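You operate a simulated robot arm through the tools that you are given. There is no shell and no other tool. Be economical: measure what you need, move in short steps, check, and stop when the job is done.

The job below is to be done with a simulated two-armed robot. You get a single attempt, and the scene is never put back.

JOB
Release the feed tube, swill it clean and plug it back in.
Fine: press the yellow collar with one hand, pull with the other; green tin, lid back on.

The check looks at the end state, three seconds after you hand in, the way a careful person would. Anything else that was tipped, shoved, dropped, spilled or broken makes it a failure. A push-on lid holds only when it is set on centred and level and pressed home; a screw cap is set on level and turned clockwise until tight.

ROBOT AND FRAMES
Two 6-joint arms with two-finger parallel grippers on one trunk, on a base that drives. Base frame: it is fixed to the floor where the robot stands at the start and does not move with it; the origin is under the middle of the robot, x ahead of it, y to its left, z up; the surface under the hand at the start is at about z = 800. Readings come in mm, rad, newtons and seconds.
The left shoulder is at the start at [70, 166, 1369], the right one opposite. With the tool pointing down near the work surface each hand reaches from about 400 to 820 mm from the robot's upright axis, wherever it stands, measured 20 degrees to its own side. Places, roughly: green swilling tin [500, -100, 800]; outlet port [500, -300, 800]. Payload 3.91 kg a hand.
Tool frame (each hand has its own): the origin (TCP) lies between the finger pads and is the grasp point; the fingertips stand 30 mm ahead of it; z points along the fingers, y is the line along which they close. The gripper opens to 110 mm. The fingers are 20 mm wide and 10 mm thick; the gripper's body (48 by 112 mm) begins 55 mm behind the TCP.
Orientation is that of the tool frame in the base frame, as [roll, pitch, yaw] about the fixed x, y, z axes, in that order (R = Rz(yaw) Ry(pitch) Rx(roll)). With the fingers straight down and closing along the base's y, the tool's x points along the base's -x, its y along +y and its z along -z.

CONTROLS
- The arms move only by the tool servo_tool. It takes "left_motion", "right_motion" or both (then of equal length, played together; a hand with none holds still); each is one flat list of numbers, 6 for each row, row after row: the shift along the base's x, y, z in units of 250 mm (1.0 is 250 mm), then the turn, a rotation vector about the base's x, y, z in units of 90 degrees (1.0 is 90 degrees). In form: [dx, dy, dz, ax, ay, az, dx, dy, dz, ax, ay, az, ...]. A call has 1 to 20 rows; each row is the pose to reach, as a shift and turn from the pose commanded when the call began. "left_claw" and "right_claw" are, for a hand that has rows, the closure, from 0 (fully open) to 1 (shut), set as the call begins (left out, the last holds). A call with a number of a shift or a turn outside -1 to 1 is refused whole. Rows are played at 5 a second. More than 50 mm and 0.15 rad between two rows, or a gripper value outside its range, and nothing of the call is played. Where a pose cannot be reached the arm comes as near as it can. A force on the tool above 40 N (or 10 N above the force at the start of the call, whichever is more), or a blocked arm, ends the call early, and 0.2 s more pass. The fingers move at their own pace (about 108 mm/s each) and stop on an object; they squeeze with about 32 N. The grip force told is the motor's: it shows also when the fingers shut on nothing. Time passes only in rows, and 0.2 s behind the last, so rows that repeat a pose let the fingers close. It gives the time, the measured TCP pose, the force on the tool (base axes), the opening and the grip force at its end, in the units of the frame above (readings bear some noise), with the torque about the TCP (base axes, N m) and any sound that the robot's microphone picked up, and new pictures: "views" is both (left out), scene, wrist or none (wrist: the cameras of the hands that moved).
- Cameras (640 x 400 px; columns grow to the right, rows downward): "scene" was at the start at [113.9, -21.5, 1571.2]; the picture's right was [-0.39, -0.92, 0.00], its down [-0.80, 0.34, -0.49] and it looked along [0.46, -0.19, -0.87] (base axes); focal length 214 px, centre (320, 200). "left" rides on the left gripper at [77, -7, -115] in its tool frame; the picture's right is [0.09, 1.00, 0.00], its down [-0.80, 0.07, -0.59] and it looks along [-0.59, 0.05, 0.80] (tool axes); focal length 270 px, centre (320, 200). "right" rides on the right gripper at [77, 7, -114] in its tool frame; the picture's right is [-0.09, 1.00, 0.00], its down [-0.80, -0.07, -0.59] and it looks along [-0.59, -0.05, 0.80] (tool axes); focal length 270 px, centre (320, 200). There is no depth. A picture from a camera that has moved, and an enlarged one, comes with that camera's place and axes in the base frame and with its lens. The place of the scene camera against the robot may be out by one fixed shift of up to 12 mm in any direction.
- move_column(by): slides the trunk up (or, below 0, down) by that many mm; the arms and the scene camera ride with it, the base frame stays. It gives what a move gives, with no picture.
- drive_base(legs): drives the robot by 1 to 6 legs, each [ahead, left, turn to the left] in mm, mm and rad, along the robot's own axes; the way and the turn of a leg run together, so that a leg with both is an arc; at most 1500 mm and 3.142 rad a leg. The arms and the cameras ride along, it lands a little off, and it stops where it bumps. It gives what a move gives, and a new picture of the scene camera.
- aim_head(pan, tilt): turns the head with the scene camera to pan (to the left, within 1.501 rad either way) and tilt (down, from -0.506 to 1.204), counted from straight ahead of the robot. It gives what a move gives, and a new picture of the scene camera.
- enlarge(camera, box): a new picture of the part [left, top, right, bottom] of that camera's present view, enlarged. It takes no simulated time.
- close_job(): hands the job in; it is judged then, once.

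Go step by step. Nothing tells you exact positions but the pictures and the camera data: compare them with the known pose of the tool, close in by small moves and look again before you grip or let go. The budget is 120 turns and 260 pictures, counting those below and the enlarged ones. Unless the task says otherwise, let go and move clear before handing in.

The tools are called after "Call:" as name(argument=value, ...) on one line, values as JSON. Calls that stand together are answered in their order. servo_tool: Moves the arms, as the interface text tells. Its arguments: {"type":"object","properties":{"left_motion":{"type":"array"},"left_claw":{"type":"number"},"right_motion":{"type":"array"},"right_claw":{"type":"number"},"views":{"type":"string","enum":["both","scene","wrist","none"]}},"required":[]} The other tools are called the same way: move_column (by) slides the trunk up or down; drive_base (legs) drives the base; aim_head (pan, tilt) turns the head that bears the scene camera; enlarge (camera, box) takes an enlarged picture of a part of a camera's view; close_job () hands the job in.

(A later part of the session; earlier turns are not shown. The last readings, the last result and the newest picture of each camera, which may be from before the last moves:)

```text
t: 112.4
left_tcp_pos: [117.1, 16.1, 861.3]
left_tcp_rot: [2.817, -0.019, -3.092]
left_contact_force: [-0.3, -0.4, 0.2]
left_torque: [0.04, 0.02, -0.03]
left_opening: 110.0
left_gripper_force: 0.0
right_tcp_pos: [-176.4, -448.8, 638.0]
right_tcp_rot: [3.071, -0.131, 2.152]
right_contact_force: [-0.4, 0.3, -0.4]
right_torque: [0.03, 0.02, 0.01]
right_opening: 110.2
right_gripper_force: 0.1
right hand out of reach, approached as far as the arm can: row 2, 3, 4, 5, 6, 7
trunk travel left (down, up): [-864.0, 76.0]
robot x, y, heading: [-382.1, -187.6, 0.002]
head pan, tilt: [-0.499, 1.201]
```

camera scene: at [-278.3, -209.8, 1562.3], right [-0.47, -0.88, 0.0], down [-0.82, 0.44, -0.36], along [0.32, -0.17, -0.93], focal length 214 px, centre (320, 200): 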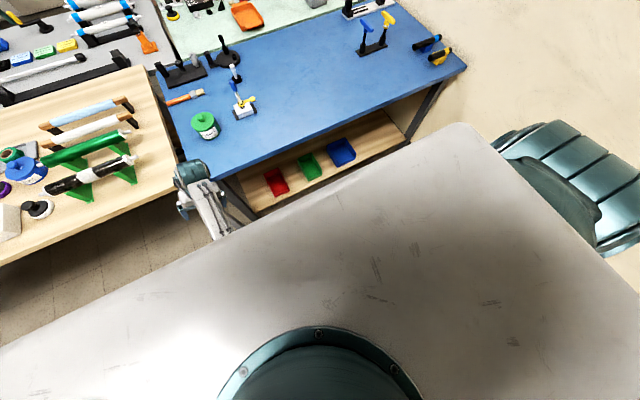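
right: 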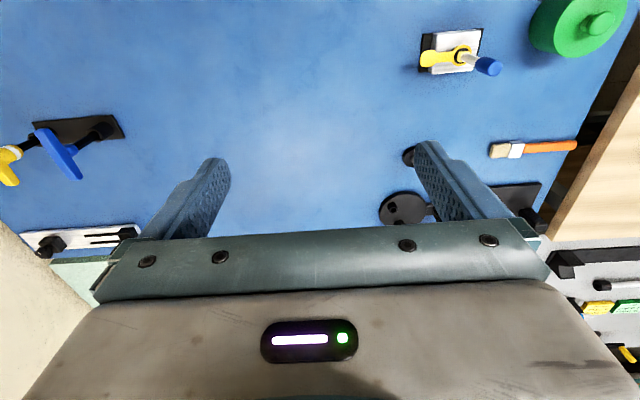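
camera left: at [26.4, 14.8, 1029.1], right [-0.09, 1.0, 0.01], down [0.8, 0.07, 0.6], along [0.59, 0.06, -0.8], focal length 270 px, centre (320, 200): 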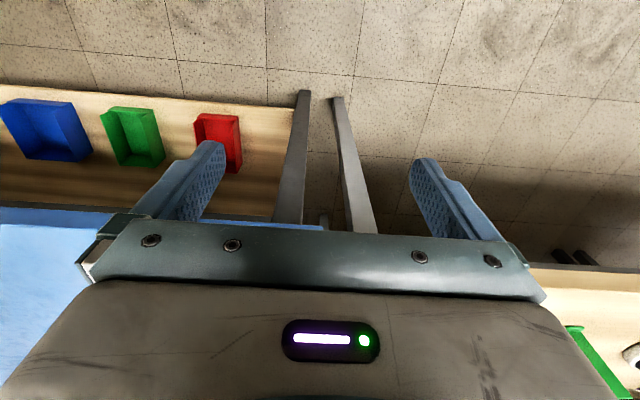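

Call:
servo_tool(right_motion=[-0.15, -0.05, 0, 0, 0, 0, -0.3, -0.05, 0, 0, 0, 0, -0.45, -0.05, 0, 0, 0, 0, -0.6, -0.05, 0, 0, 0, 0, -0.75, 0, 0, 0, 0, 0, -0.75, 0.12, 0, 0, 0, 0, -0.75, 0.24, 0, 0, 0, 0, -0.75, 0.36, 0, 0, 0, 0], views="none")

Call:
servo_tool(right_motion=[0.15, 0, 0, 0, 0, 0, 0.3, 0, 0, 0, 0, 0, 0.45, 0, 0, 0, 0, 0, 0.6, 0, 0, 0, 0, 0, 0.75, 0, 0, 0, 0, 0, 0.9, 0, 0, 0, 0, 0], views="none")

```text
t: 114.2
left_tcp_pos: [115.4, 17.1, 861.5]
left_tcp_rot: [2.82, -0.017, -3.09]
left_contact_force: [1.3, 0.7, 0.0]
left_torque: [-0.01, -0.01, -0.01]
left_opening: 109.8
left_gripper_force: 0.2
right_tcp_pos: [-379.7, -392.1, 632.3]
right_tcp_rot: [3.036, -0.16, 2.156]
right_contact_force: [-1.1, 0.1, -0.4]
right_torque: [0.0, -0.02, 0.02]
right_opening: 109.8
right_gripper_force: 0.1
right hand out of reach, approached as far as the arm can: row 6, 7, 8
trunk travel left (down, up): [-864.0, 76.0]
robot x, y, heading: [-382.4, -186.5, 0.005]
head pan, tilt: [-0.499, 1.201]
```

```text
t: 115.6
left_tcp_pos: [117.1, 16.9, 862.2]
left_tcp_rot: [2.821, -0.02, -3.091]
left_contact_force: [-0.9, 0.2, 0.7]
left_torque: [-0.02, 0.03, -0.03]
left_opening: 110.2
left_gripper_force: 0.0
right_tcp_pos: [-152.2, -425.6, 629.7]
right_tcp_rot: [3.048, -0.162, 2.156]
right_contact_force: [-0.5, 0.3, -1.1]
right_torque: [0.05, 0.04, -0.03]
right_opening: 110.1
right_gripper_force: 0.2
right hand out of reach, approached as far as the arm can: row 1, 2, 3, 4, 5, 6
trunk travel left (down, up): [-864.0, 76.0]
robot x, y, heading: [-383.5, -190.7, 0.001]
head pan, tilt: [-0.499, 1.201]
```

The limit is the wrist: the right tool can't bend outward. I actually want it leaning inward for the tab, so I tilt the fingers inward (+y) and cross with that.

Call:
servo_tool(right_motion=[-0.1, 0, 0, 0.09, 0, 0, -0.2, 0, 0, 0.18, 0, 0, -0.3, 0, 0, 0.27, 0, 0, -0.4, 0, 0, 0.36, 0, 0, -0.5, 0, 0, 0.36, 0, 0, -0.6, 0.1, 0, 0.36, 0, 0, -0.7, 0.25, 0, 0.36, 0, 0, -0.75, 0.4, 0, 0.36, 0, 0, -0.75, 0.55, 0, 0.36, 0, 0], views="none")

Call:
servo_tool(right_motion=[0.15, 0, 0, 0, 0, 0, 0.3, 0, 0, 0, 0, 0, 0.45, 0, 0, 0, 0, 0, 0.6, 0, 0, 0, 0, 0, 0.75, 0, 0, 0, 0, 0, 0.9, 0, 0, 0, 0, 0], views="none")

```text
t: 117.6
left_tcp_pos: [117.0, 17.9, 860.5]
left_tcp_rot: [2.82, -0.02, -3.091]
left_contact_force: [-0.1, 0.5, 0.3]
left_torque: [0.0, -0.01, -0.04]
left_opening: 110.2
left_gripper_force: 0.0
right_tcp_pos: [-343.9, -290.8, 631.0]
right_tcp_rot: [2.709, -0.585, 2.285]
right_contact_force: [1.3, 0.0, -1.0]
right_torque: [-0.01, 0.02, -0.04]
right_opening: 110.1
right_gripper_force: 0.1
trunk travel left (down, up): [-864.0, 76.0]
robot x, y, heading: [-379.3, -189.1, 0.001]
head pan, tilt: [-0.499, 1.201]
```

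```text
t: 119.0
left_tcp_pos: [116.6, 15.4, 862.3]
left_tcp_rot: [2.819, -0.02, -3.091]
left_contact_force: [0.9, -0.7, -0.1]
left_torque: [-0.01, -0.02, -0.04]
left_opening: 110.0
left_gripper_force: 0.1
right_tcp_pos: [-117.5, -288.6, 630.5]
right_tcp_rot: [2.711, -0.587, 2.284]
right_contact_force: [0.1, 0.0, 0.1]
right_torque: [-0.04, 0.0, 0.0]
right_opening: 109.8
right_gripper_force: 0.0
trunk travel left (down, up): [-864.0, 76.0]
robot x, y, heading: [-379.5, -189.9, 0.006]
head pan, tilt: [-0.499, 1.201]
```

It crossed cleanly. Now forward and up, unwinding the tilt and moving slightly back to its own side.

Call:
servo_tool(right_motion=[0.1, -0.08, 0.1, 0, 0, 0, 0.2, -0.16, 0.2, 0, 0, 0, 0.3, -0.24, 0.3, 0, 0, 0, 0.4, -0.32, 0.42, 0, 0, 0, 0.5, -0.4, 0.54, 0, 0, 0, 0.6, -0.45, 0.66, 0, 0, 0, 0.7, -0.45, 0.8, 0, 0, 0, 0.75, -0.45, 0.95, 0, 0, 0], views="none")

Call:
servo_tool(right_motion=[0, 0, 0, -0.08, 0, 0, 0, 0, 0, -0.16, 0, 0, 0, 0, 0, -0.24, 0, 0, 0, 0, 0, -0.32, 0, 0, 0, 0, 0, -0.4, 0, 0, 0, 0, 0, -0.46, 0, 0], views="none")

```text
t: 120.8
left_tcp_pos: [115.6, 16.1, 863.6]
left_tcp_rot: [2.821, -0.018, -3.091]
left_contact_force: [0.5, -0.5, 0.2]
left_torque: [0.01, 0.0, -0.01]
left_opening: 110.1
left_gripper_force: 0.0
right_tcp_pos: [70.6, -400.3, 867.5]
right_tcp_rot: [2.707, -0.587, 2.285]
right_contact_force: [-1.0, 0.6, -0.5]
right_torque: [0.02, -0.01, 0.03]
right_opening: 110.1
right_gripper_force: 0.1
trunk travel left (down, up): [-864.0, 76.0]
robot x, y, heading: [-380.0, -185.7, 0.004]
head pan, tilt: [-0.499, 1.201]
```

```text
t: 122.2
left_tcp_pos: [115.3, 13.4, 863.5]
left_tcp_rot: [2.815, -0.018, -3.091]
left_contact_force: [0.3, -0.5, -0.4]
left_torque: [-0.02, -0.03, -0.01]
left_opening: 110.0
left_gripper_force: 0.0
right_tcp_pos: [56.5, -492.0, 882.3]
right_tcp_rot: [3.128, -0.039, 2.149]
right_contact_force: [0.3, -0.5, -0.5]
right_torque: [0.09, 0.0, -0.02]
right_opening: 110.0
right_gripper_force: 0.0
right hand out of reach, approached as far as the arm can: row 5, 6
trunk travel left (down, up): [-864.0, 76.0]
robot x, y, heading: [-379.5, -187.9, 0.004]
head pan, tilt: [-0.499, 1.201]
```

The right hand works when leaning inward, which suits pressing the tab. I re-tilt it and also level the left hand again.

Call:
servo_tool(left_motion=[0, 0.05, 0.03, -0.08, 0, 0, 0, 0.1, 0.06, -0.16, 0, 0, 0, 0.1, 0.1, -0.205, 0, -0.03, 0, 0.1, 0.14, -0.205, 0, -0.03, 0, 0.1, 0.16, -0.205, 0, -0.03, 0, 0.1, 0.16, -0.205, 0, -0.03], right_motion=[0, 0.1, 0, 0.08, 0, 0, 0, 0.2, 0, 0.16, 0, 0, 0, 0.3, 0, 0.24, 0, 0, 0, 0.4, 0, 0.32, 0, 0, 0, 0.4, 0.05, 0.4, 0, 0, 0, 0.4, 0.1, 0.45, 0, 0], views="wrist")

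```text
t: 123.6
left_tcp_pos: [114.7, 40.0, 904.0]
left_tcp_rot: [-3.138, -0.027, 3.138]
left_contact_force: [0.1, 0.2, 0.2]
left_torque: [0.0, -0.01, 0.01]
left_opening: 109.6
left_gripper_force: 0.1
right_tcp_pos: [56.2, -389.0, 909.8]
right_tcp_rot: [2.719, -0.579, 2.28]
right_contact_force: [1.2, -1.0, 0.5]
right_torque: [-0.05, -0.02, 0.01]
right_opening: 109.8
right_gripper_force: 0.0
trunk travel left (down, up): [-864.0, 76.0]
robot x, y, heading: [-383.2, -188.4, 0.003]
head pan, tilt: [-0.499, 1.201]
camera right: at [21.8, -412.2, 1042.4], right [0.88, 0.37, 0.3], down [0.38, -0.92, -0.01], along [0.27, 0.12, -0.96], focal length 270 px, centre (320, 200)
camera left: at [41.0, 33.5, 1020.1], right [-0.08, 1.0, 0.0], down [0.82, 0.07, 0.57], along [0.57, 0.05, -0.82], focal length 270 px, centre (320, 200)
```

right: 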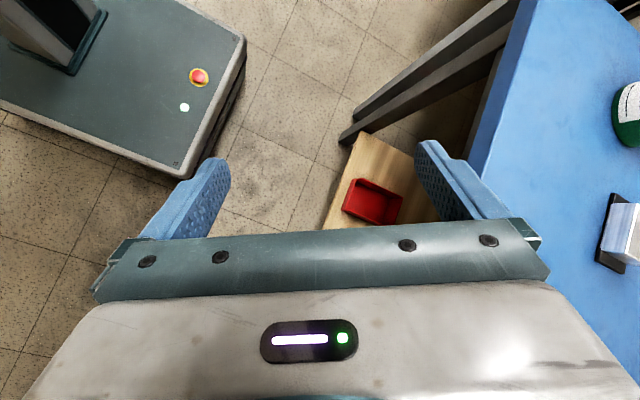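
left: 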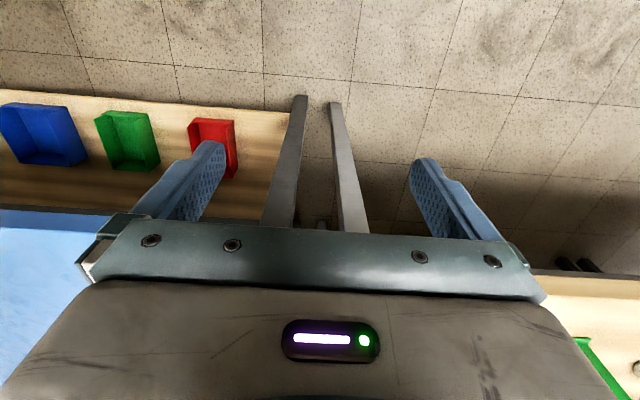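

Both hands are in usable postures in front of the bench. I raise the trunk for clearance and drive in so that the port is about 650 mm ahead of the robot's axis.

Call:
move_column(by=74)

Call:
drive_base(legs=[[0, -85, 0], [235, 0, 0]])

Call:
aim_head(pan=0.05, tilt=0.95)

```text
t: 124.8
left_tcp_pos: [114.5, 38.9, 977.4]
left_tcp_rot: [-3.138, -0.026, 3.139]
left_contact_force: [-0.3, 0.1, -0.6]
left_torque: [0.01, 0.0, 0.02]
left_opening: 110.2
left_gripper_force: 0.1
right_tcp_pos: [58.0, -388.0, 984.1]
right_tcp_rot: [2.722, -0.575, 2.278]
right_contact_force: [0.3, -0.1, 0.1]
right_torque: [-0.02, 0.02, 0.02]
right_opening: 109.9
right_gripper_force: 0.1
trunk travel left (down, up): [-938.0, 2.0]
robot x, y, heading: [-379.5, -188.2, 0.002]
head pan, tilt: [-0.499, 1.201]
```

```text
t: 127.2
left_tcp_pos: [344.0, -42.6, 978.2]
left_tcp_rot: [-3.136, -0.026, 3.141]
left_contact_force: [0.0, -0.2, 0.3]
left_torque: [0.03, 0.02, 0.02]
left_opening: 110.2
left_gripper_force: 0.1
right_tcp_pos: [287.6, -472.9, 984.7]
right_tcp_rot: [2.72, -0.572, 2.28]
right_contact_force: [-0.9, 0.3, 0.1]
right_torque: [-0.02, 0.02, 0.0]
right_opening: 109.8
right_gripper_force: 0.1
trunk travel left (down, up): [-938.0, 2.0]
robot x, y, heading: [-143.9, -271.8, 0.003]
head pan, tilt: [-0.499, 1.201]
camera scene: at [-49.9, -294.2, 1636.5], right [-0.47, -0.88, 0.0], down [-0.82, 0.44, -0.36], along [0.32, -0.17, -0.93], focal length 214 px, centre (320, 200)
```

scene: 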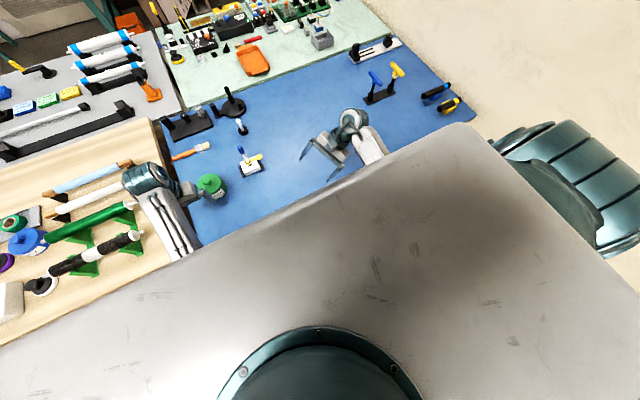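

```text
t: 128.2
left_tcp_pos: [346.6, -44.5, 977.5]
left_tcp_rot: [-3.137, -0.028, 3.14]
left_contact_force: [-0.6, -0.3, 0.2]
left_torque: [0.03, 0.03, 0.02]
left_opening: 110.0
left_gripper_force: 0.1
right_tcp_pos: [289.8, -472.6, 984.0]
right_tcp_rot: [2.722, -0.575, 2.28]
right_contact_force: [-0.5, 0.2, -0.2]
right_torque: [-0.01, -0.01, -0.02]
right_opening: 109.9
right_gripper_force: 0.0
trunk travel left (down, up): [-938.0, 2.0]
robot x, y, heading: [-150.8, -272.3, 0.006]
head pan, tilt: [0.051, 0.949]
camera scene: at [-23.4, -263.4, 1652.4], right [0.06, -1.0, 0.0], down [-0.81, -0.04, -0.58], along [0.58, 0.03, -0.81], focal length 214 px, centre (320, 200)
```

scene: 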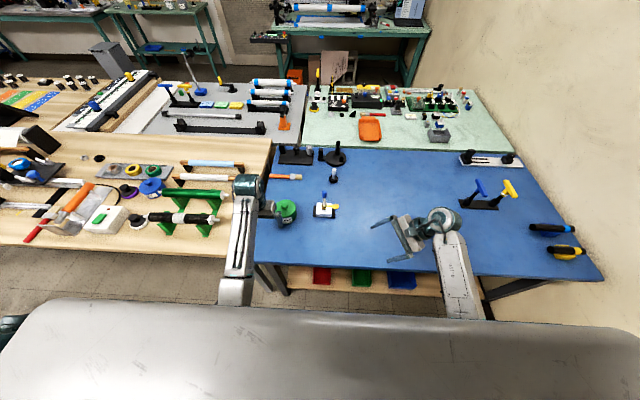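

Both arms are now over the bench in a natural posture. I bring the left hand nearer the tin for a close look.

Call:
servo_tool(left_motion=[0.1, -0.05, 0.02, 0, -0.017, 0, 0.2, -0.1, 0.02, 0, -0.017, 0], views="wrist")

```text
t: 128.8
left_tcp_pos: [398.9, -68.3, 978.0]
left_tcp_rot: [-3.14, 0.0, 3.141]
left_contact_force: [0.0, 0.1, -1.0]
left_torque: [-0.02, 0.01, 0.0]
left_opening: 110.2
left_gripper_force: 0.1
right_tcp_pos: [290.6, -472.1, 982.9]
right_tcp_rot: [2.722, -0.577, 2.281]
right_contact_force: [1.1, -0.2, -1.5]
right_torque: [0.02, 0.05, 0.05]
right_opening: 110.0
right_gripper_force: 0.1
trunk travel left (down, up): [-938.0, 2.0]
robot x, y, heading: [-149.4, -273.5, 0.009]
head pan, tilt: [0.051, 0.949]
camera left: at [321.7, -74.9, 1094.3], right [-0.09, 1.0, 0.0], down [0.8, 0.07, 0.59], along [0.59, 0.05, -0.8], focal length 270 px, centre (320, 200)
```

left: 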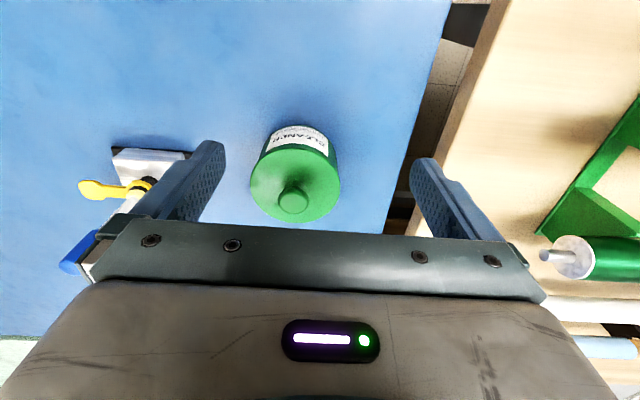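

Triangulating gives the knob top at about (478,-88,890) and the lid top at z≈853. I move above the knob and check alignment.

Call:
servo_tool(left_motion=[0.16, -0.04, 0, 0, 0, 0, 0.316, -0.079, 0, 0, 0, 0, 0.316, -0.079, -0.1, 0, 0, 0], left_claw=0.3, views="wrist")

Call:
enlarge(camera="scene", box=[220, 150, 380, 250])

```text
t: 129.6
left_tcp_pos: [473.9, -85.7, 954.9]
left_tcp_rot: [-3.138, 0.001, 3.14]
left_contact_force: [0.5, -0.7, -0.6]
left_torque: [-0.01, 0.01, 0.03]
left_opening: 77.1
left_gripper_force: 0.0
right_tcp_pos: [288.1, -472.0, 985.2]
right_tcp_rot: [2.719, -0.572, 2.28]
right_contact_force: [-0.2, 0.0, -0.1]
right_torque: [0.02, 0.03, 0.0]
right_opening: 110.2
right_gripper_force: 0.0
trunk travel left (down, up): [-938.0, 2.0]
robot x, y, heading: [-151.2, -274.4, 0.001]
head pan, tilt: [0.051, 0.949]
camera left: at [397.0, -93.1, 1070.5], right [-0.09, 1.0, 0.0], down [0.8, 0.07, 0.6], along [0.59, 0.05, -0.8], focal length 270 px, centre (320, 200)
```

left: 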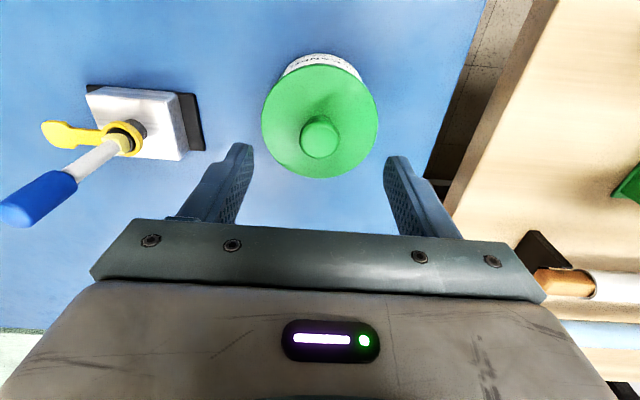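

```text
4.00 times, centred on (300, 200) of scene
camera zoom: at [-25.4, -262.3, 1652.7], right [0.06, -1.0, 0.0], down [-0.81, -0.05, -0.58], along [0.58, 0.03, -0.81], focal length 858 px, centre (400, 200)
```

zoom: 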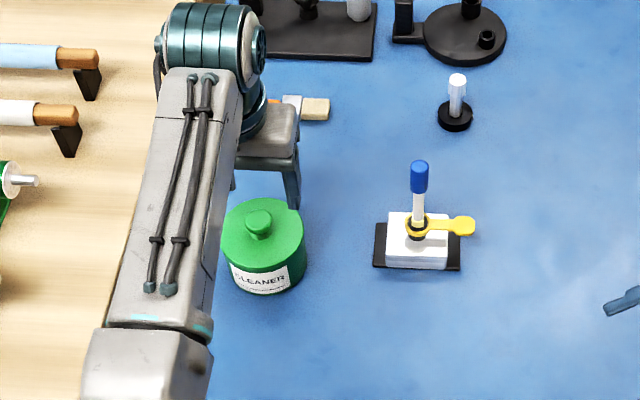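

The knob is right beneath the fingers at (473,-87,~893), with the lid top at ~860. I descend to TCP z≈898 and close gently.

Call:
servo_tool(left_motion=[0, -0.004, -0.12, 0, 0, 0, 0, -0.004, -0.226, 0, 0, 0], views="wrist")

Call:
enlarge(camera="scene", box=[250, 170, 330, 240])

```text
t: 130.2
left_tcp_pos: [475.3, -87.1, 901.3]
left_tcp_rot: [-3.138, 0.0, 3.14]
left_contact_force: [0.5, 0.3, -0.1]
left_torque: [-0.02, 0.05, 0.01]
left_opening: 77.1
left_gripper_force: 0.0
right_tcp_pos: [288.7, -472.3, 983.4]
right_tcp_rot: [2.72, -0.574, 2.281]
right_contact_force: [0.2, -0.8, -0.5]
right_torque: [0.02, -0.01, 0.0]
right_opening: 110.1
right_gripper_force: 0.0
trunk travel left (down, up): [-938.0, 2.0]
robot x, y, heading: [-146.6, -270.5, 0.001]
head pan, tilt: [0.051, 0.949]
camera left: at [398.1, -94.1, 1015.6], right [-0.09, 1.0, 0.0], down [0.8, 0.07, 0.6], along [0.59, 0.05, -0.8], focal length 270 px, centre (320, 200)
```

left: 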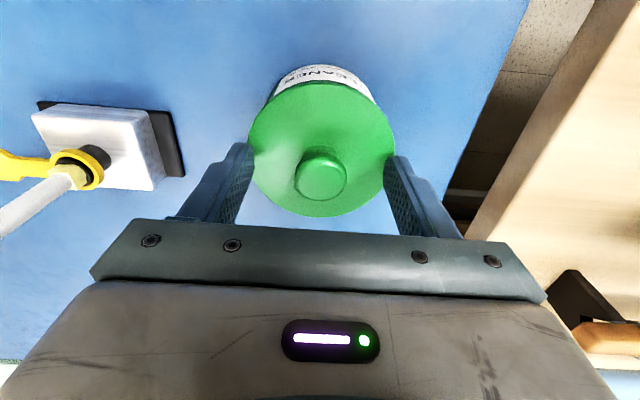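

```text
5.71 times, centred on (290, 205) of scene
camera zoom: at [-23.5, -262.8, 1652.5], right [0.06, -1.0, 0.0], down [-0.81, -0.05, -0.58], along [0.58, 0.03, -0.81], focal length 1226 px, centre (491, 171)
```

zoom: 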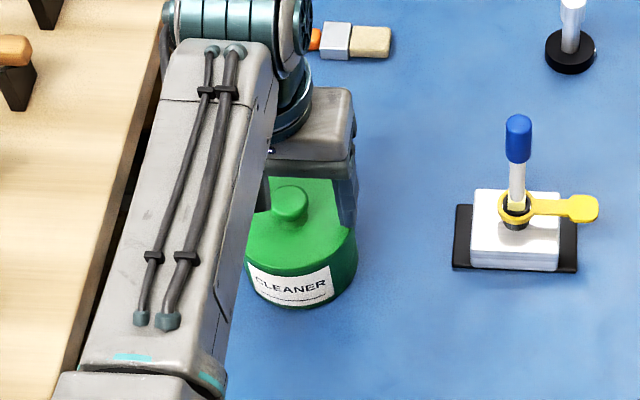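

Aligned. I close on the knob.

Call:
servo_tool(left_motion=[-0.008, 0, 0, 0, 0, 0, -0.008, 0, 0, 0, 0, 0, -0.008, 0, 0, 0, 0, 0], left_claw=1.0, views="none")

Call:
servo_tool(left_motion=[0, 0, 0.03, 0, 0, 0, 0, 0, 0.06, 0, 0, 0, 0, 0, 0.09, 0, 0, 0], views="wrist")

```text
t: 130.9
left_tcp_pos: [471.8, -88.5, 900.6]
left_tcp_rot: [-3.139, -0.002, 3.141]
left_contact_force: [-0.1, -0.7, 0.4]
left_torque: [0.02, 0.01, 0.0]
left_opening: 18.0
left_gripper_force: 31.6
right_tcp_pos: [289.0, -471.5, 983.4]
right_tcp_rot: [2.72, -0.573, 2.279]
right_contact_force: [0.5, 0.5, -0.6]
right_torque: [0.02, 0.02, 0.01]
right_opening: 110.1
right_gripper_force: 0.0
trunk travel left (down, up): [-938.0, 2.0]
robot x, y, heading: [-147.7, -266.6, 0.008]
head pan, tilt: [0.051, 0.949]
heard: snap
```

```text
t: 131.8
left_tcp_pos: [474.2, -87.0, 922.5]
left_tcp_rot: [-3.138, 0.0, 3.14]
left_contact_force: [0.1, -0.4, 0.2]
left_torque: [-0.02, 0.03, -0.01]
left_opening: 18.0
left_gripper_force: 32.2
right_tcp_pos: [288.8, -472.3, 984.2]
right_tcp_rot: [2.722, -0.574, 2.277]
right_contact_force: [-0.2, 0.7, -1.2]
right_torque: [-0.02, -0.01, -0.01]
right_opening: 110.1
right_gripper_force: 0.1
trunk travel left (down, up): [-938.0, 2.0]
robot x, y, heading: [-146.0, -271.1, 0.008]
head pan, tilt: [0.051, 0.949]
camera left: at [396.5, -94.3, 1038.1], right [-0.09, 1.0, 0.0], down [0.8, 0.07, 0.59], along [0.59, 0.05, -0.8], focal length 270 px, centre (320, 200)
```

left: 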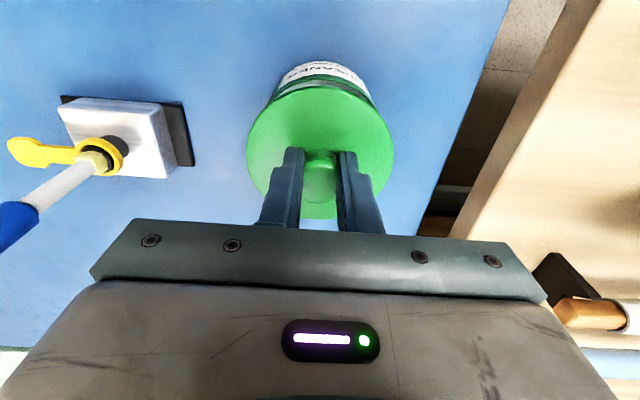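

A snap was heard, and the lid seems to be coming up. I check that the tin stays behind.

Call:
servo_tool(left_motion=[0, 0, 0.06, 0, 0, 0, 0, 0, 0.12, 0, 0, 0, 0, 0, 0.2, 0, 0, 0], views="wrist")

Call:
enlarge(camera="scene", box=[250, 150, 350, 240])

```text
t: 132.6
left_tcp_pos: [474.4, -87.4, 973.9]
left_tcp_rot: [-3.138, 0.0, 3.14]
left_contact_force: [0.3, -0.4, -0.6]
left_torque: [0.0, -0.01, 0.0]
left_opening: 17.6
left_gripper_force: 32.0
right_tcp_pos: [288.7, -472.4, 982.4]
right_tcp_rot: [2.721, -0.574, 2.278]
right_contact_force: [-0.6, 0.7, -0.6]
right_torque: [0.02, -0.01, 0.05]
right_opening: 110.3
right_gripper_force: 0.1
trunk travel left (down, up): [-938.0, 2.0]
robot x, y, heading: [-146.0, -270.9, 0.012]
head pan, tilt: [0.051, 0.949]
camera left: at [396.2, -94.2, 1088.2], right [-0.09, 1.0, 0.0], down [0.8, 0.07, 0.59], along [0.59, 0.05, -0.8], focal length 270 px, centre (320, 200)
```

left: 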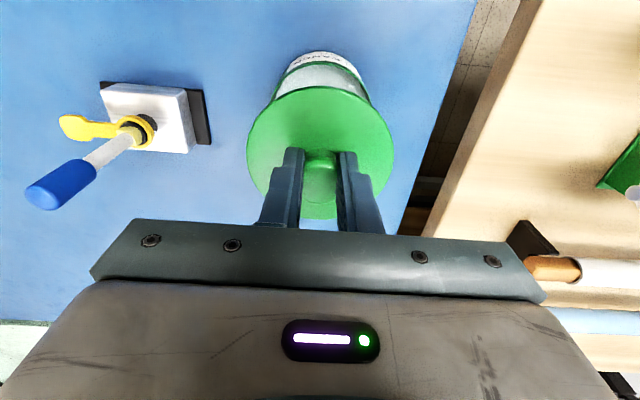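

```text
4.44 times, centred on (300, 195) of scene
camera zoom: at [-23.4, -263.5, 1652.4], right [0.06, -1.0, 0.0], down [-0.81, -0.05, -0.58], along [0.58, 0.03, -0.81], focal length 953 px, centre (409, 222)
```

zoom: 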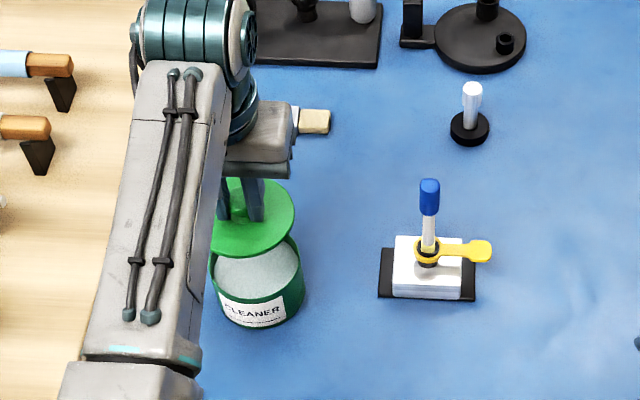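

The lid is off and the tin stands open with liquid, undisturbed. I set the lid down on free mat at about (370,-165).

Call:
servo_tool(left_motion=[-0.14, -0.1, 0, 0, 0, 0, -0.28, -0.2, 0, 0, 0, 0, -0.416, -0.31, 0, 0, 0, 0, -0.416, -0.31, -0.12, 0, 0, 0, -0.416, -0.31, -0.25, 0, 0, 0, -0.416, -0.31, -0.37, 0, 0, 0], views="wrist")

Call:
enlarge(camera="scene", box=[250, 150, 350, 260])

```text
t: 134.2
left_tcp_pos: [377.8, -131.4, 879.0]
left_tcp_rot: [3.088, 0.013, -3.135]
left_contact_force: [0.4, -0.3, 0.0]
left_torque: [0.02, 0.0, 0.01]
left_opening: 17.9
left_gripper_force: 31.8
right_tcp_pos: [289.4, -473.4, 983.1]
right_tcp_rot: [2.721, -0.574, 2.28]
right_contact_force: [0.5, -0.1, 0.0]
right_torque: [-0.02, -0.04, -0.01]
right_opening: 109.8
right_gripper_force: 0.0
trunk travel left (down, up): [-938.0, 2.0]
robot x, y, heading: [-149.0, -272.5, 0.005]
head pan, tilt: [0.051, 0.949]
stopped in row 6 (left hand): the arm was blocked; the commanded pose is now the measured one
camera left: at [298.0, -145.4, 992.7], right [-0.1, 0.99, 0.05], down [0.79, 0.04, 0.61], along [0.6, 0.1, -0.79], focal length 270 px, centre (320, 200)
```

left: 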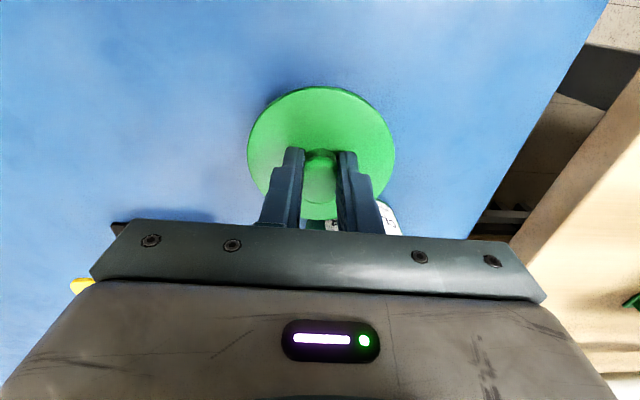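

```text
3.64 times, centred on (300, 205) of scene
camera zoom: at [-23.4, -263.4, 1652.4], right [0.06, -1.0, 0.0], down [-0.81, -0.05, -0.58], along [0.58, 0.03, -0.81], focal length 780 px, centre (393, 182)
```

zoom: 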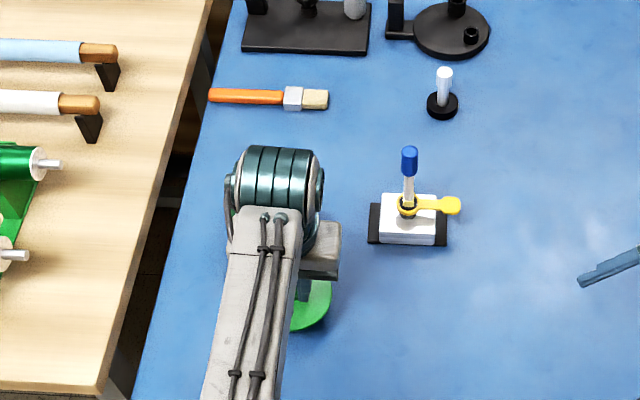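

The left arm's own link is blocked in this near spot, so I choose a place farther ahead: free mat at about (590,-115), beyond the tin.

Call:
servo_tool(left_motion=[0.05, 0.06, 0.12, -0.034, 0.008, -0.004, 0.12, 0.12, 0.25, -0.034, 0.008, -0.004, 0.2, 0.15, 0.37, -0.034, 0.008, -0.004, 0.36, 0.15, 0.38, -0.034, 0.008, -0.004, 0.54, 0.12, 0.38, -0.034, 0.008, -0.004, 0.7, 0.08, 0.38, -0.034, 0.008, -0.004, 0.85, 0.065, 0.38, -0.034, 0.008, -0.004], views="none")

Call:
servo_tool(left_motion=[0, 0, -0.12, 0, 0, 0, 0, 0, -0.24, 0, 0, 0, 0, 0, -0.36, 0, 0, 0], views="wrist")

```text
t: 135.8
left_tcp_pos: [594.8, -114.9, 978.0]
left_tcp_rot: [-3.138, 0.0, -3.14]
left_contact_force: [-0.1, -0.7, 0.7]
left_torque: [-0.02, -0.02, -0.03]
left_opening: 18.0
left_gripper_force: 32.2
right_tcp_pos: [290.7, -471.8, 982.9]
right_tcp_rot: [2.723, -0.576, 2.279]
right_contact_force: [0.2, -0.1, 0.3]
right_torque: [0.01, 0.0, 0.03]
right_opening: 109.7
right_gripper_force: 0.1
trunk travel left (down, up): [-938.0, 2.0]
robot x, y, heading: [-150.9, -271.9, 0.005]
head pan, tilt: [0.051, 0.949]
```

```text
t: 136.6
left_tcp_pos: [589.4, -118.1, 885.9]
left_tcp_rot: [-3.14, 0.0, -3.139]
left_contact_force: [0.1, -0.5, 0.4]
left_torque: [0.02, -0.04, 0.01]
left_opening: 17.6
left_gripper_force: 32.3
right_tcp_pos: [289.4, -471.9, 983.7]
right_tcp_rot: [2.722, -0.573, 2.281]
right_contact_force: [-0.2, 1.0, 0.1]
right_torque: [-0.01, 0.02, 0.01]
right_opening: 109.8
right_gripper_force: 0.1
trunk travel left (down, up): [-938.0, 2.0]
robot x, y, heading: [-146.7, -273.8, 0.007]
head pan, tilt: [0.051, 0.949]
camera left: at [512.8, -124.0, 1001.0], right [-0.09, 1.0, 0.0], down [0.8, 0.07, 0.59], along [0.59, 0.05, -0.8], focal length 270 px, centre (320, 200)
```

left: 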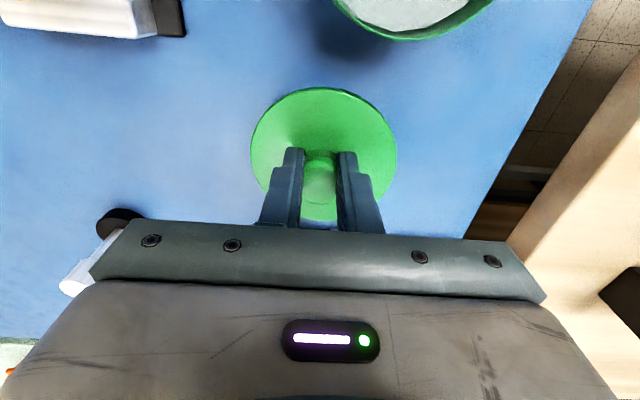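

Call:
servo_tool(left_motion=[0, 0, -0.04, 0, 0, 0, 0, 0, -0.08, 0, 0, 0, 0, 0, -0.1, 0, 0, 0], views="none")

Call:
servo_tool(left_motion=[0, 0, -0.012, 0, 0, 0, 0, 0, -0.024, 0, 0, 0, 0, 0, -0.036, 0, 0, 0], views="none")

```text
t: 137.3
left_tcp_pos: [583.8, -115.5, 870.5]
left_tcp_rot: [-3.14, 0.001, -3.141]
left_contact_force: [0.5, 0.5, 0.0]
left_torque: [-0.04, 0.01, -0.03]
left_opening: 18.0
left_gripper_force: 32.4
left hand out of reach, approached as far as the arm can: row 2, 3
right_tcp_pos: [288.4, -471.9, 983.3]
right_tcp_rot: [2.72, -0.575, 2.279]
right_contact_force: [-0.3, 0.4, 0.2]
right_torque: [-0.02, -0.02, 0.03]
right_opening: 110.2
right_gripper_force: 0.1
trunk travel left (down, up): [-938.0, 2.0]
robot x, y, heading: [-151.6, -270.2, 0.003]
head pan, tilt: [0.051, 0.949]
```

```text
t: 138.2
left_tcp_pos: [581.1, -114.2, 862.2]
left_tcp_rot: [-3.139, 0.003, -3.139]
left_contact_force: [0.9, 0.4, -0.3]
left_torque: [-0.01, -0.02, 0.02]
left_opening: 17.7
left_gripper_force: 32.1
left hand out of reach, approached as far as the arm can: row 3
right_tcp_pos: [290.3, -472.4, 983.5]
right_tcp_rot: [2.723, -0.573, 2.278]
right_contact_force: [-0.1, -1.2, -0.3]
right_torque: [-0.02, -0.01, 0.0]
right_opening: 110.2
right_gripper_force: 0.0
trunk travel left (down, up): [-938.0, 2.0]
robot x, y, heading: [-149.5, -273.4, 0.006]
head pan, tilt: [0.051, 0.949]
```

I'm at the arm's outer limit here. I shift the lid slightly nearer, to (568,-132), and go down.

Call:
servo_tool(left_motion=[-0.04, -0.06, 0.02, 0, 0, 0, -0.052, -0.072, 0, 0, 0, 0, -0.052, -0.072, -0.02, 0, 0, 0, -0.052, -0.072, -0.04, 0, 0, 0], views="wrist")

Call:
enlarge(camera="scene", box=[250, 130, 350, 240])

```text
t: 139.2
left_tcp_pos: [569.2, -131.6, 851.6]
left_tcp_rot: [-3.139, 0.002, -3.14]
left_contact_force: [-0.4, -0.1, -0.2]
left_torque: [0.0, -0.02, 0.0]
left_opening: 18.1
left_gripper_force: 32.3
right_tcp_pos: [289.4, -472.4, 983.6]
right_tcp_rot: [2.723, -0.573, 2.279]
right_contact_force: [0.5, -0.6, -0.3]
right_torque: [-0.02, -0.01, 0.02]
right_opening: 110.1
right_gripper_force: 0.1
trunk travel left (down, up): [-938.0, 2.0]
robot x, y, heading: [-150.7, -273.9, 0.007]
head pan, tilt: [0.051, 0.949]
camera left: at [490.0, -139.3, 967.0], right [-0.09, 1.0, 0.0], down [0.8, 0.07, 0.6], along [0.59, 0.05, -0.8], focal length 270 px, centre (320, 200)
```

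left: 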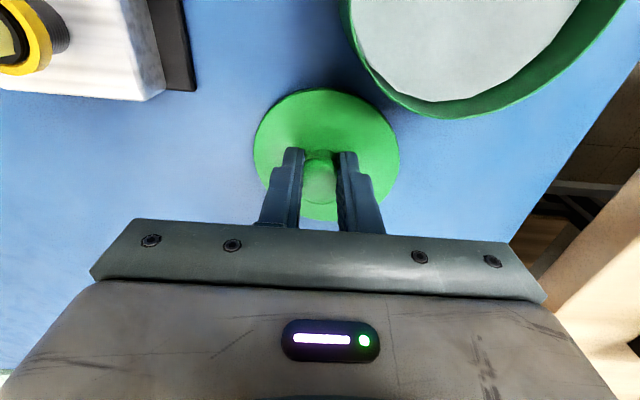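

```text
3.64 times, centred on (300, 185) of scene
camera zoom: at [-23.5, -263.8, 1652.5], right [0.06, -1.0, 0.0], down [-0.81, -0.05, -0.58], along [0.58, 0.03, -0.81], focal length 780 px, centre (393, 254)
```

zoom: 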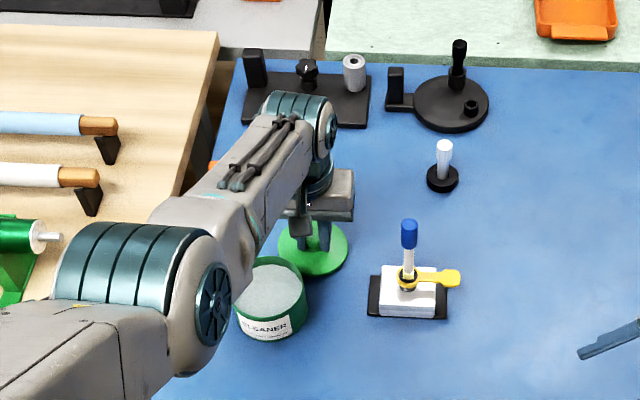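

Nearly down. I lower it in 2 mm rows until it touches.

Call:
servo_tool(left_motion=[0, 0, -0.01, 0, 0, 0, 0, 0, -0.02, 0, 0, 0, 0, 0, -0.03, 0, 0, 0], views="none")

Call:
servo_tool(left_motion=[0, 0, -0.008, 0, 0, 0], views="none")

```text
t: 139.9
left_tcp_pos: [566.0, -131.8, 847.1]
left_tcp_rot: [-3.14, 0.004, -3.14]
left_contact_force: [-1.1, 4.8, 9.9]
left_torque: [-0.14, -0.16, 0.06]
left_opening: 18.0
left_gripper_force: 32.6
right_tcp_pos: [288.2, -471.1, 983.6]
right_tcp_rot: [2.72, -0.573, 2.278]
right_contact_force: [-0.6, 0.5, -0.5]
right_torque: [0.0, -0.05, 0.0]
right_opening: 109.9
right_gripper_force: 0.0
trunk travel left (down, up): [-938.0, 2.0]
robot x, y, heading: [-145.7, -271.4, 0.006]
head pan, tilt: [0.051, 0.949]
```

```text
t: 140.3
left_tcp_pos: [564.1, -131.3, 844.6]
left_tcp_rot: [-3.139, 0.003, -3.139]
left_contact_force: [0.0, 2.5, 9.9]
left_torque: [0.01, -0.19, 0.02]
left_opening: 17.5
left_gripper_force: 32.2
right_tcp_pos: [286.7, -471.6, 984.3]
right_tcp_rot: [2.718, -0.572, 2.28]
right_contact_force: [-0.8, 0.3, 0.9]
right_torque: [0.02, 0.03, -0.02]
right_opening: 110.2
right_gripper_force: 0.0
trunk travel left (down, up): [-938.0, 2.0]
robot x, y, heading: [-149.0, -271.7, 0.007]
head pan, tilt: [0.051, 0.949]
```

The lid rests on the mat. I release it and rise, then view the port from above with the left hand.

Call:
servo_tool(left_motion=[0, 0, 0.004, 0, 0, 0, 0, 0, 0.004, 0, 0, 0, 0, 0, 0.12, 0, 0, 0, 0, 0, 0.28, 0, 0, 0, 0, 0, 0.44, 0, 0, 0], left_claw=0.5, views="wrist")

```text
t: 141.6
left_tcp_pos: [610.4, -141.7, 930.2]
left_tcp_rot: [-3.14, -0.001, -3.141]
left_contact_force: [-0.6, -1.0, 0.1]
left_torque: [-0.01, 0.0, -0.01]
left_opening: 54.9
left_gripper_force: 0.1
left hand out of reach, approached as far as the arm can: row 3, 4, 5
right_tcp_pos: [287.8, -472.1, 983.4]
right_tcp_rot: [2.72, -0.574, 2.278]
right_contact_force: [-0.2, -0.4, 0.6]
right_torque: [0.01, 0.01, -0.05]
right_opening: 110.0
right_gripper_force: 0.0
trunk travel left (down, up): [-938.0, 2.0]
robot x, y, heading: [-149.9, -272.7, 0.008]
head pan, tilt: [0.051, 0.949]
camera left: at [533.2, -148.7, 1044.8], right [-0.09, 1.0, 0.0], down [0.8, 0.07, 0.59], along [0.59, 0.05, -0.8], focal length 270 px, centre (320, 200)
```

left: 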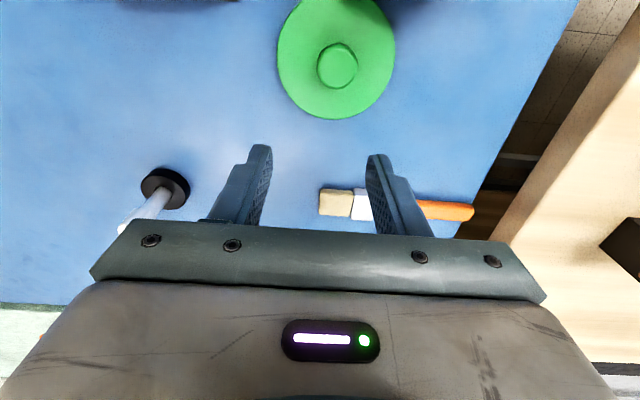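

The lid stayed put. The left arm has the same preference: inward positions want the fingers leaning inward. I tilt the left hand inward at height and test a yaw that closes along x.

Call:
servo_tool(left_motion=[-0.05, 0, 0.05, -0.08, 0, 0, -0.1, 0, 0.1, -0.16, 0, 0, -0.15, 0, 0.12, -0.24, 0, 0, -0.2, 0, 0.14, -0.32, 0, 0, -0.25, 0, 0.16, -0.4, 0, 0], left_claw=0.0, views="none")

Call:
servo_tool(left_motion=[0, 0, 0, 0, 0.05, -0.07, 0, 0, 0, 0, 0.1, -0.14, 0, 0, 0, 0, 0.15, -0.21, 0, 0, 0, 0, 0.2, -0.28, 0, 0, 0, 0, 0.25, -0.35], views="wrist")

```text
t: 142.8
left_tcp_pos: [609.4, -135.6, 942.9]
left_tcp_rot: [-2.507, -0.001, -3.14]
left_contact_force: [0.0, 0.5, -0.3]
left_torque: [0.0, 0.0, -0.01]
left_opening: 110.2
left_gripper_force: 0.0
left hand out of reach, approached as far as the arm can: row 1, 2, 3, 4, 5
right_tcp_pos: [290.5, -471.6, 983.7]
right_tcp_rot: [2.721, -0.574, 2.277]
right_contact_force: [0.6, 0.1, -0.1]
right_torque: [-0.01, -0.02, -0.01]
right_opening: 109.8
right_gripper_force: 0.1
trunk travel left (down, up): [-938.0, 2.0]
robot x, y, heading: [-152.7, -269.1, 0.006]
head pan, tilt: [0.051, 0.949]
```

```text
t: 143.9
left_tcp_pos: [514.1, -129.3, 1009.1]
left_tcp_rot: [-2.399, -0.374, 2.562]
left_contact_force: [-0.4, -0.7, -1.5]
left_torque: [-0.01, 0.01, 0.02]
left_opening: 109.9
left_gripper_force: 0.1
left hand out of reach, approached as far as the arm can: row 1, 2, 3, 4, 5
right_tcp_pos: [289.3, -472.9, 983.8]
right_tcp_rot: [2.719, -0.575, 2.277]
right_contact_force: [-0.7, -0.7, 0.3]
right_torque: [0.01, 0.0, 0.0]
right_opening: 109.8
right_gripper_force: 0.0
trunk travel left (down, up): [-938.0, 2.0]
robot x, y, heading: [-148.9, -271.0, 0.003]
head pan, tilt: [0.051, 0.949]
camera left: at [520.9, -46.1, 1120.5], right [0.12, 0.79, -0.6], down [0.99, -0.1, 0.07], along [-0.01, -0.6, -0.8], focal length 270 px, centre (320, 200)
```

left: 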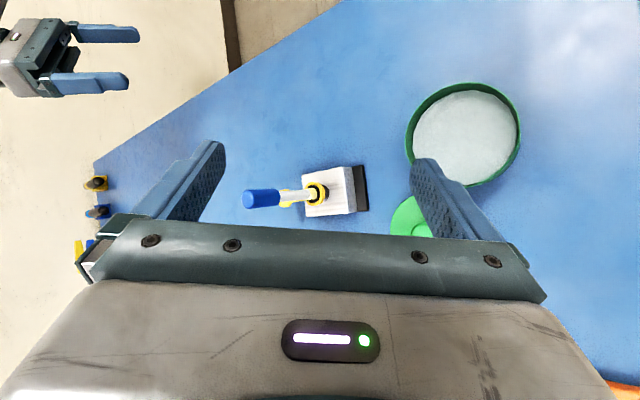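

The port is clearly visible. I now turn the left hand to the wanted grip: leaning outward (fingers pointing inward-down 35°) with the fingers closing along x.

Call:
servo_tool(left_motion=[0, 0, 0, -0.03, -0.073, -0.049, 0, 0, 0, -0.06, -0.147, -0.099, 0, 0, 0, -0.09, -0.22, -0.148, 0, 0, 0, -0.12, -0.293, -0.198, 0, 0, 0, -0.15, -0.366, -0.247, 0, 0, 0, -0.18, -0.44, -0.296, 0, 0, 0, -0.21, -0.513, -0.346, 0, 0, 0, -0.24, -0.586, -0.395, 0, 0, 0, -0.27, -0.66, -0.445, 0, 0, 0, -0.299, -0.733, -0.494], views="both")

```text
t: 146.2
left_tcp_pos: [617.6, -131.5, 960.6]
left_tcp_rot: [-3.141, 0.611, 1.57]
left_contact_force: [0.2, -0.8, 0.1]
left_torque: [-0.04, 0.03, 0.01]
left_opening: 110.1
left_gripper_force: 0.1
left hand out of reach, approached as far as the arm can: row 1, 2, 3, 4, 5, 6, 7, 8, 9, 10
right_tcp_pos: [288.7, -473.3, 982.3]
right_tcp_rot: [2.721, -0.573, 2.279]
right_contact_force: [0.8, 0.0, 0.2]
right_torque: [0.02, 0.02, -0.01]
right_opening: 109.8
right_gripper_force: 0.1
trunk travel left (down, up): [-938.0, 2.0]
robot x, y, heading: [-144.2, -270.2, -0.0]
head pan, tilt: [0.051, 0.949]
camera scene: at [-23.1, -263.2, 1652.4], right [0.06, -1.0, 0.0], down [-0.81, -0.05, -0.58], along [0.58, 0.03, -0.81], focal length 214 px, centre (320, 200)
camera left: at [610.7, -2.6, 1010.0], right [1.0, 0.07, -0.05], down [0.07, -0.31, 0.95], along [0.05, -0.95, -0.32], focal length 270 px, centre (320, 200)
```

scene: 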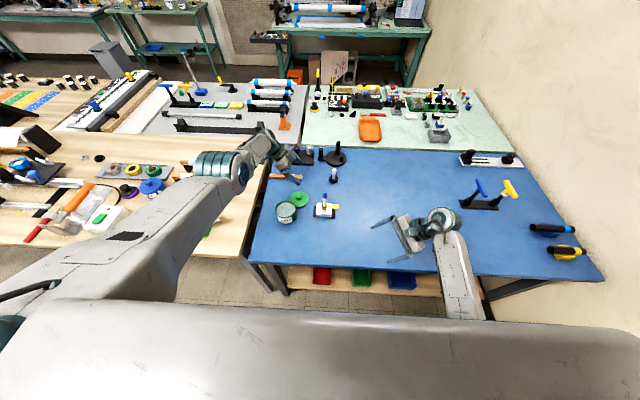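
left: 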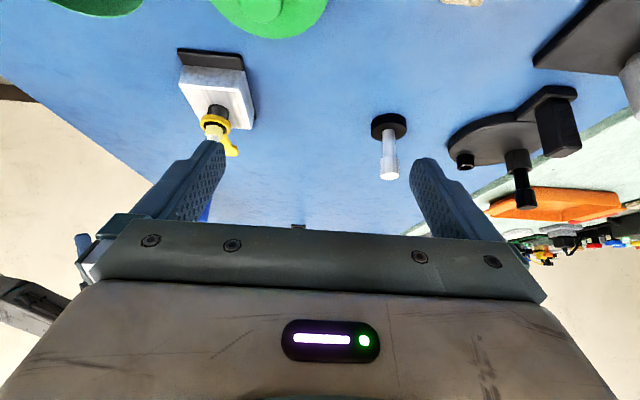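

The orientation is now right. I test moving with it toward the port at a safe height.

Call:
servo_tool(left_motion=[-0.06, -0.1, 0.05, 0, 0, 0, -0.14, -0.2, 0.1, 0, 0, 0, -0.22, -0.3, 0.14, 0, 0, 0, -0.32, -0.4, 0.16, 0, 0, 0, -0.42, -0.45, 0.16, 0, 0, 0], views="none")

```text
t: 147.3
left_tcp_pos: [607.7, -251.2, 958.8]
left_tcp_rot: [-3.14, 0.608, 1.572]
left_contact_force: [-0.3, 0.1, 0.2]
left_torque: [-0.04, 0.0, -0.01]
left_opening: 110.1
left_gripper_force: 0.1
left hand out of reach, approached as far as the arm can: row 1, 2, 3, 4, 5
right_tcp_pos: [288.7, -473.0, 983.4]
right_tcp_rot: [2.718, -0.575, 2.28]
right_contact_force: [0.5, -1.0, -0.1]
right_torque: [0.0, -0.01, -0.01]
right_opening: 110.3
right_gripper_force: 0.0
trunk travel left (down, up): [-938.0, 2.0]
robot x, y, heading: [-151.4, -270.7, 0.008]
head pan, tilt: [0.051, 0.949]
```

The left elbow is trapped fully straight. I push outward slightly and then retract in small steps so that it can bend the right way.

Call:
servo_tool(left_motion=[0.05, 0.05, 0.02, 0, 0, 0, 0.15, 0.1, 0.04, 0, 0, 0, 0.25, 0.15, 0.06, 0, 0, 0, 0.25, 0.15, 0.06, 0, 0, 0, 0.1, 0.15, 0.06, 0, 0, 0, 0, 0.15, 0.06, 0, 0, 0, -0.05, 0.15, 0.06, 0, 0, 0, -0.1, 0.15, 0.06, 0, 0, 0, -0.15, 0.15, 0.06, 0, 0, 0, -0.2, 0.15, 0.06, 0, 0, 0], views="none")

```text
t: 149.6
left_tcp_pos: [609.4, -216.2, 951.5]
left_tcp_rot: [-3.138, 0.611, 1.573]
left_contact_force: [0.0, -1.5, -1.0]
left_torque: [0.01, 0.01, 0.0]
left_opening: 109.7
left_gripper_force: 0.0
left hand out of reach, approached as far as the arm can: row 1, 2, 3, 4, 5, 6, 7, 8, 9, 10
right_tcp_pos: [288.2, -472.6, 983.3]
right_tcp_rot: [2.722, -0.576, 2.278]
right_contact_force: [0.3, -0.4, 0.0]
right_torque: [0.03, -0.02, -0.01]
right_opening: 109.8
right_gripper_force: 0.0
trunk travel left (down, up): [-938.0, 2.0]
robot x, y, heading: [-150.2, -273.3, 0.006]
head pan, tilt: [0.051, 0.949]
```

Larger retraction freed the right arm earlier, so I command a bigger retreat for the left, up and back.

Call:
servo_tool(left_motion=[-0.1, 0.05, 0.1, 0, 0, 0, -0.2, 0.1, 0.2, 0, 0, 0, -0.3, 0.15, 0.3, 0, 0, 0, -0.4, 0.2, 0.4, 0, 0, 0, -0.5, 0.25, 0.45, 0, 0, 0, -0.6, 0.3, 0.5, 0, 0, 0, -0.7, 0.3, 0.5, 0, 0, 0, -0.8, 0.3, 0.5, 0, 0, 0], views="none")

```text
t: 151.3
left_tcp_pos: [638.4, -155.4, 1006.5]
left_tcp_rot: [-3.14, 0.61, 1.573]
left_contact_force: [0.0, -0.2, -0.2]
left_torque: [-0.03, -0.03, 0.01]
left_opening: 110.0
left_gripper_force: 0.1
left hand out of reach, approached as far as the arm can: row 1, 2, 3, 4, 5, 6, 7, 8
right_tcp_pos: [288.9, -473.2, 982.9]
right_tcp_rot: [2.721, -0.574, 2.279]
right_contact_force: [0.4, 0.3, 0.2]
right_torque: [-0.04, 0.0, 0.01]
right_opening: 110.0
right_gripper_force: 0.1
trunk travel left (down, up): [-938.0, 2.0]
robot x, y, heading: [-146.7, -274.3, 0.004]
head pan, tilt: [0.051, 0.949]
```

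The bend should open when the wrist moves downward in its plane, so I go down first and retract along with it.

Call:
servo_tool(left_motion=[0, 0, -0.1, 0, 0, 0, 0, 0, -0.22, 0, 0, 0, -0.05, 0, -0.34, 0, 0, 0, -0.12, 0, -0.38, 0, 0, 0, -0.2, 0, -0.38, 0, 0, 0, -0.3, 0, -0.38, 0, 0, 0], views="none")

```text
t: 152.8
left_tcp_pos: [574.9, -156.4, 880.2]
left_tcp_rot: [-3.137, 0.608, 1.575]
left_contact_force: [-0.6, 0.2, 0.5]
left_torque: [-0.01, 0.02, -0.03]
left_opening: 110.1
left_gripper_force: 0.0
left hand out of reach, approached as far as the arm can: row 1, 2, 3, 4, 6
right_tcp_pos: [288.6, -471.7, 983.3]
right_tcp_rot: [2.719, -0.574, 2.278]
right_contact_force: [0.7, -0.3, 0.6]
right_torque: [0.0, 0.01, 0.01]
right_opening: 109.8
right_gripper_force: 0.1
trunk travel left (down, up): [-938.0, 2.0]
robot x, y, heading: [-145.7, -268.7, 0.004]
head pan, tilt: [0.051, 0.949]
```

The elbow is hyperextended upward, so the cure is to straighten and swing the wrist up. I command outward and up, then retract from there.

Call:
servo_tool(left_motion=[0.15, 0, 0.1, 0, 0, 0, 0.3, 0, 0.2, 0, 0, 0, 0.42, 0, 0.35, 0, 0, 0, 0.5, 0, 0.5, 0, 0, 0, 0.55, 0, 0.67, 0, 0, 0, 0.57, 0, 0.85, 0, 0, 0, 0.55, 0, 1.0, 0, 0, 0], views="none")

Call:
servo_tool(left_motion=[0.05, 0.05, 0.15, 0, 0, 0, 0.02, 0.1, 0.3, 0, 0, 0, -0.05, 0.1, 0.42, 0, 0, 0, -0.15, 0.1, 0.5, 0, 0, 0, -0.3, 0.1, 0.5, 0, 0, 0, -0.45, 0.1, 0.45, 0, 0, 0, -0.6, 0.1, 0.4, 0, 0, 0], views="none")

```text
t: 154.3
left_tcp_pos: [675.5, -156.7, 1133.3]
left_tcp_rot: [-3.141, 0.612, 1.575]
left_contact_force: [-0.4, 0.5, -0.3]
left_torque: [-0.03, -0.04, 0.0]
left_opening: 109.8
left_gripper_force: 0.1
left hand out of reach, approached as far as the arm can: row 1, 2, 3, 4, 5, 6, 7
right_tcp_pos: [287.8, -472.9, 983.6]
right_tcp_rot: [2.719, -0.574, 2.28]
right_contact_force: [0.5, 0.8, 0.4]
right_torque: [-0.01, 0.01, 0.01]
right_opening: 110.2
right_gripper_force: 0.0
trunk travel left (down, up): [-938.0, 2.0]
robot x, y, heading: [-145.9, -272.1, 0.006]
head pan, tilt: [0.051, 0.949]
```

```text
t: 155.9
left_tcp_pos: [687.6, -123.9, 1213.8]
left_tcp_rot: [-3.138, 0.61, 1.572]
left_contact_force: [-0.4, 0.8, -0.5]
left_torque: [-0.01, 0.0, 0.0]
left_opening: 110.3
left_gripper_force: 0.0
left hand out of reach, approached as far as the arm can: row 1, 2, 3, 4, 5, 6, 7
right_tcp_pos: [289.6, -472.2, 982.7]
right_tcp_rot: [2.72, -0.574, 2.278]
right_contact_force: [0.3, 0.4, 0.3]
right_torque: [-0.01, 0.02, 0.03]
right_opening: 110.0
right_gripper_force: 0.1
trunk travel left (down, up): [-938.0, 2.0]
robot x, y, heading: [-148.6, -270.7, 0.007]
head pan, tilt: [0.051, 0.949]
```

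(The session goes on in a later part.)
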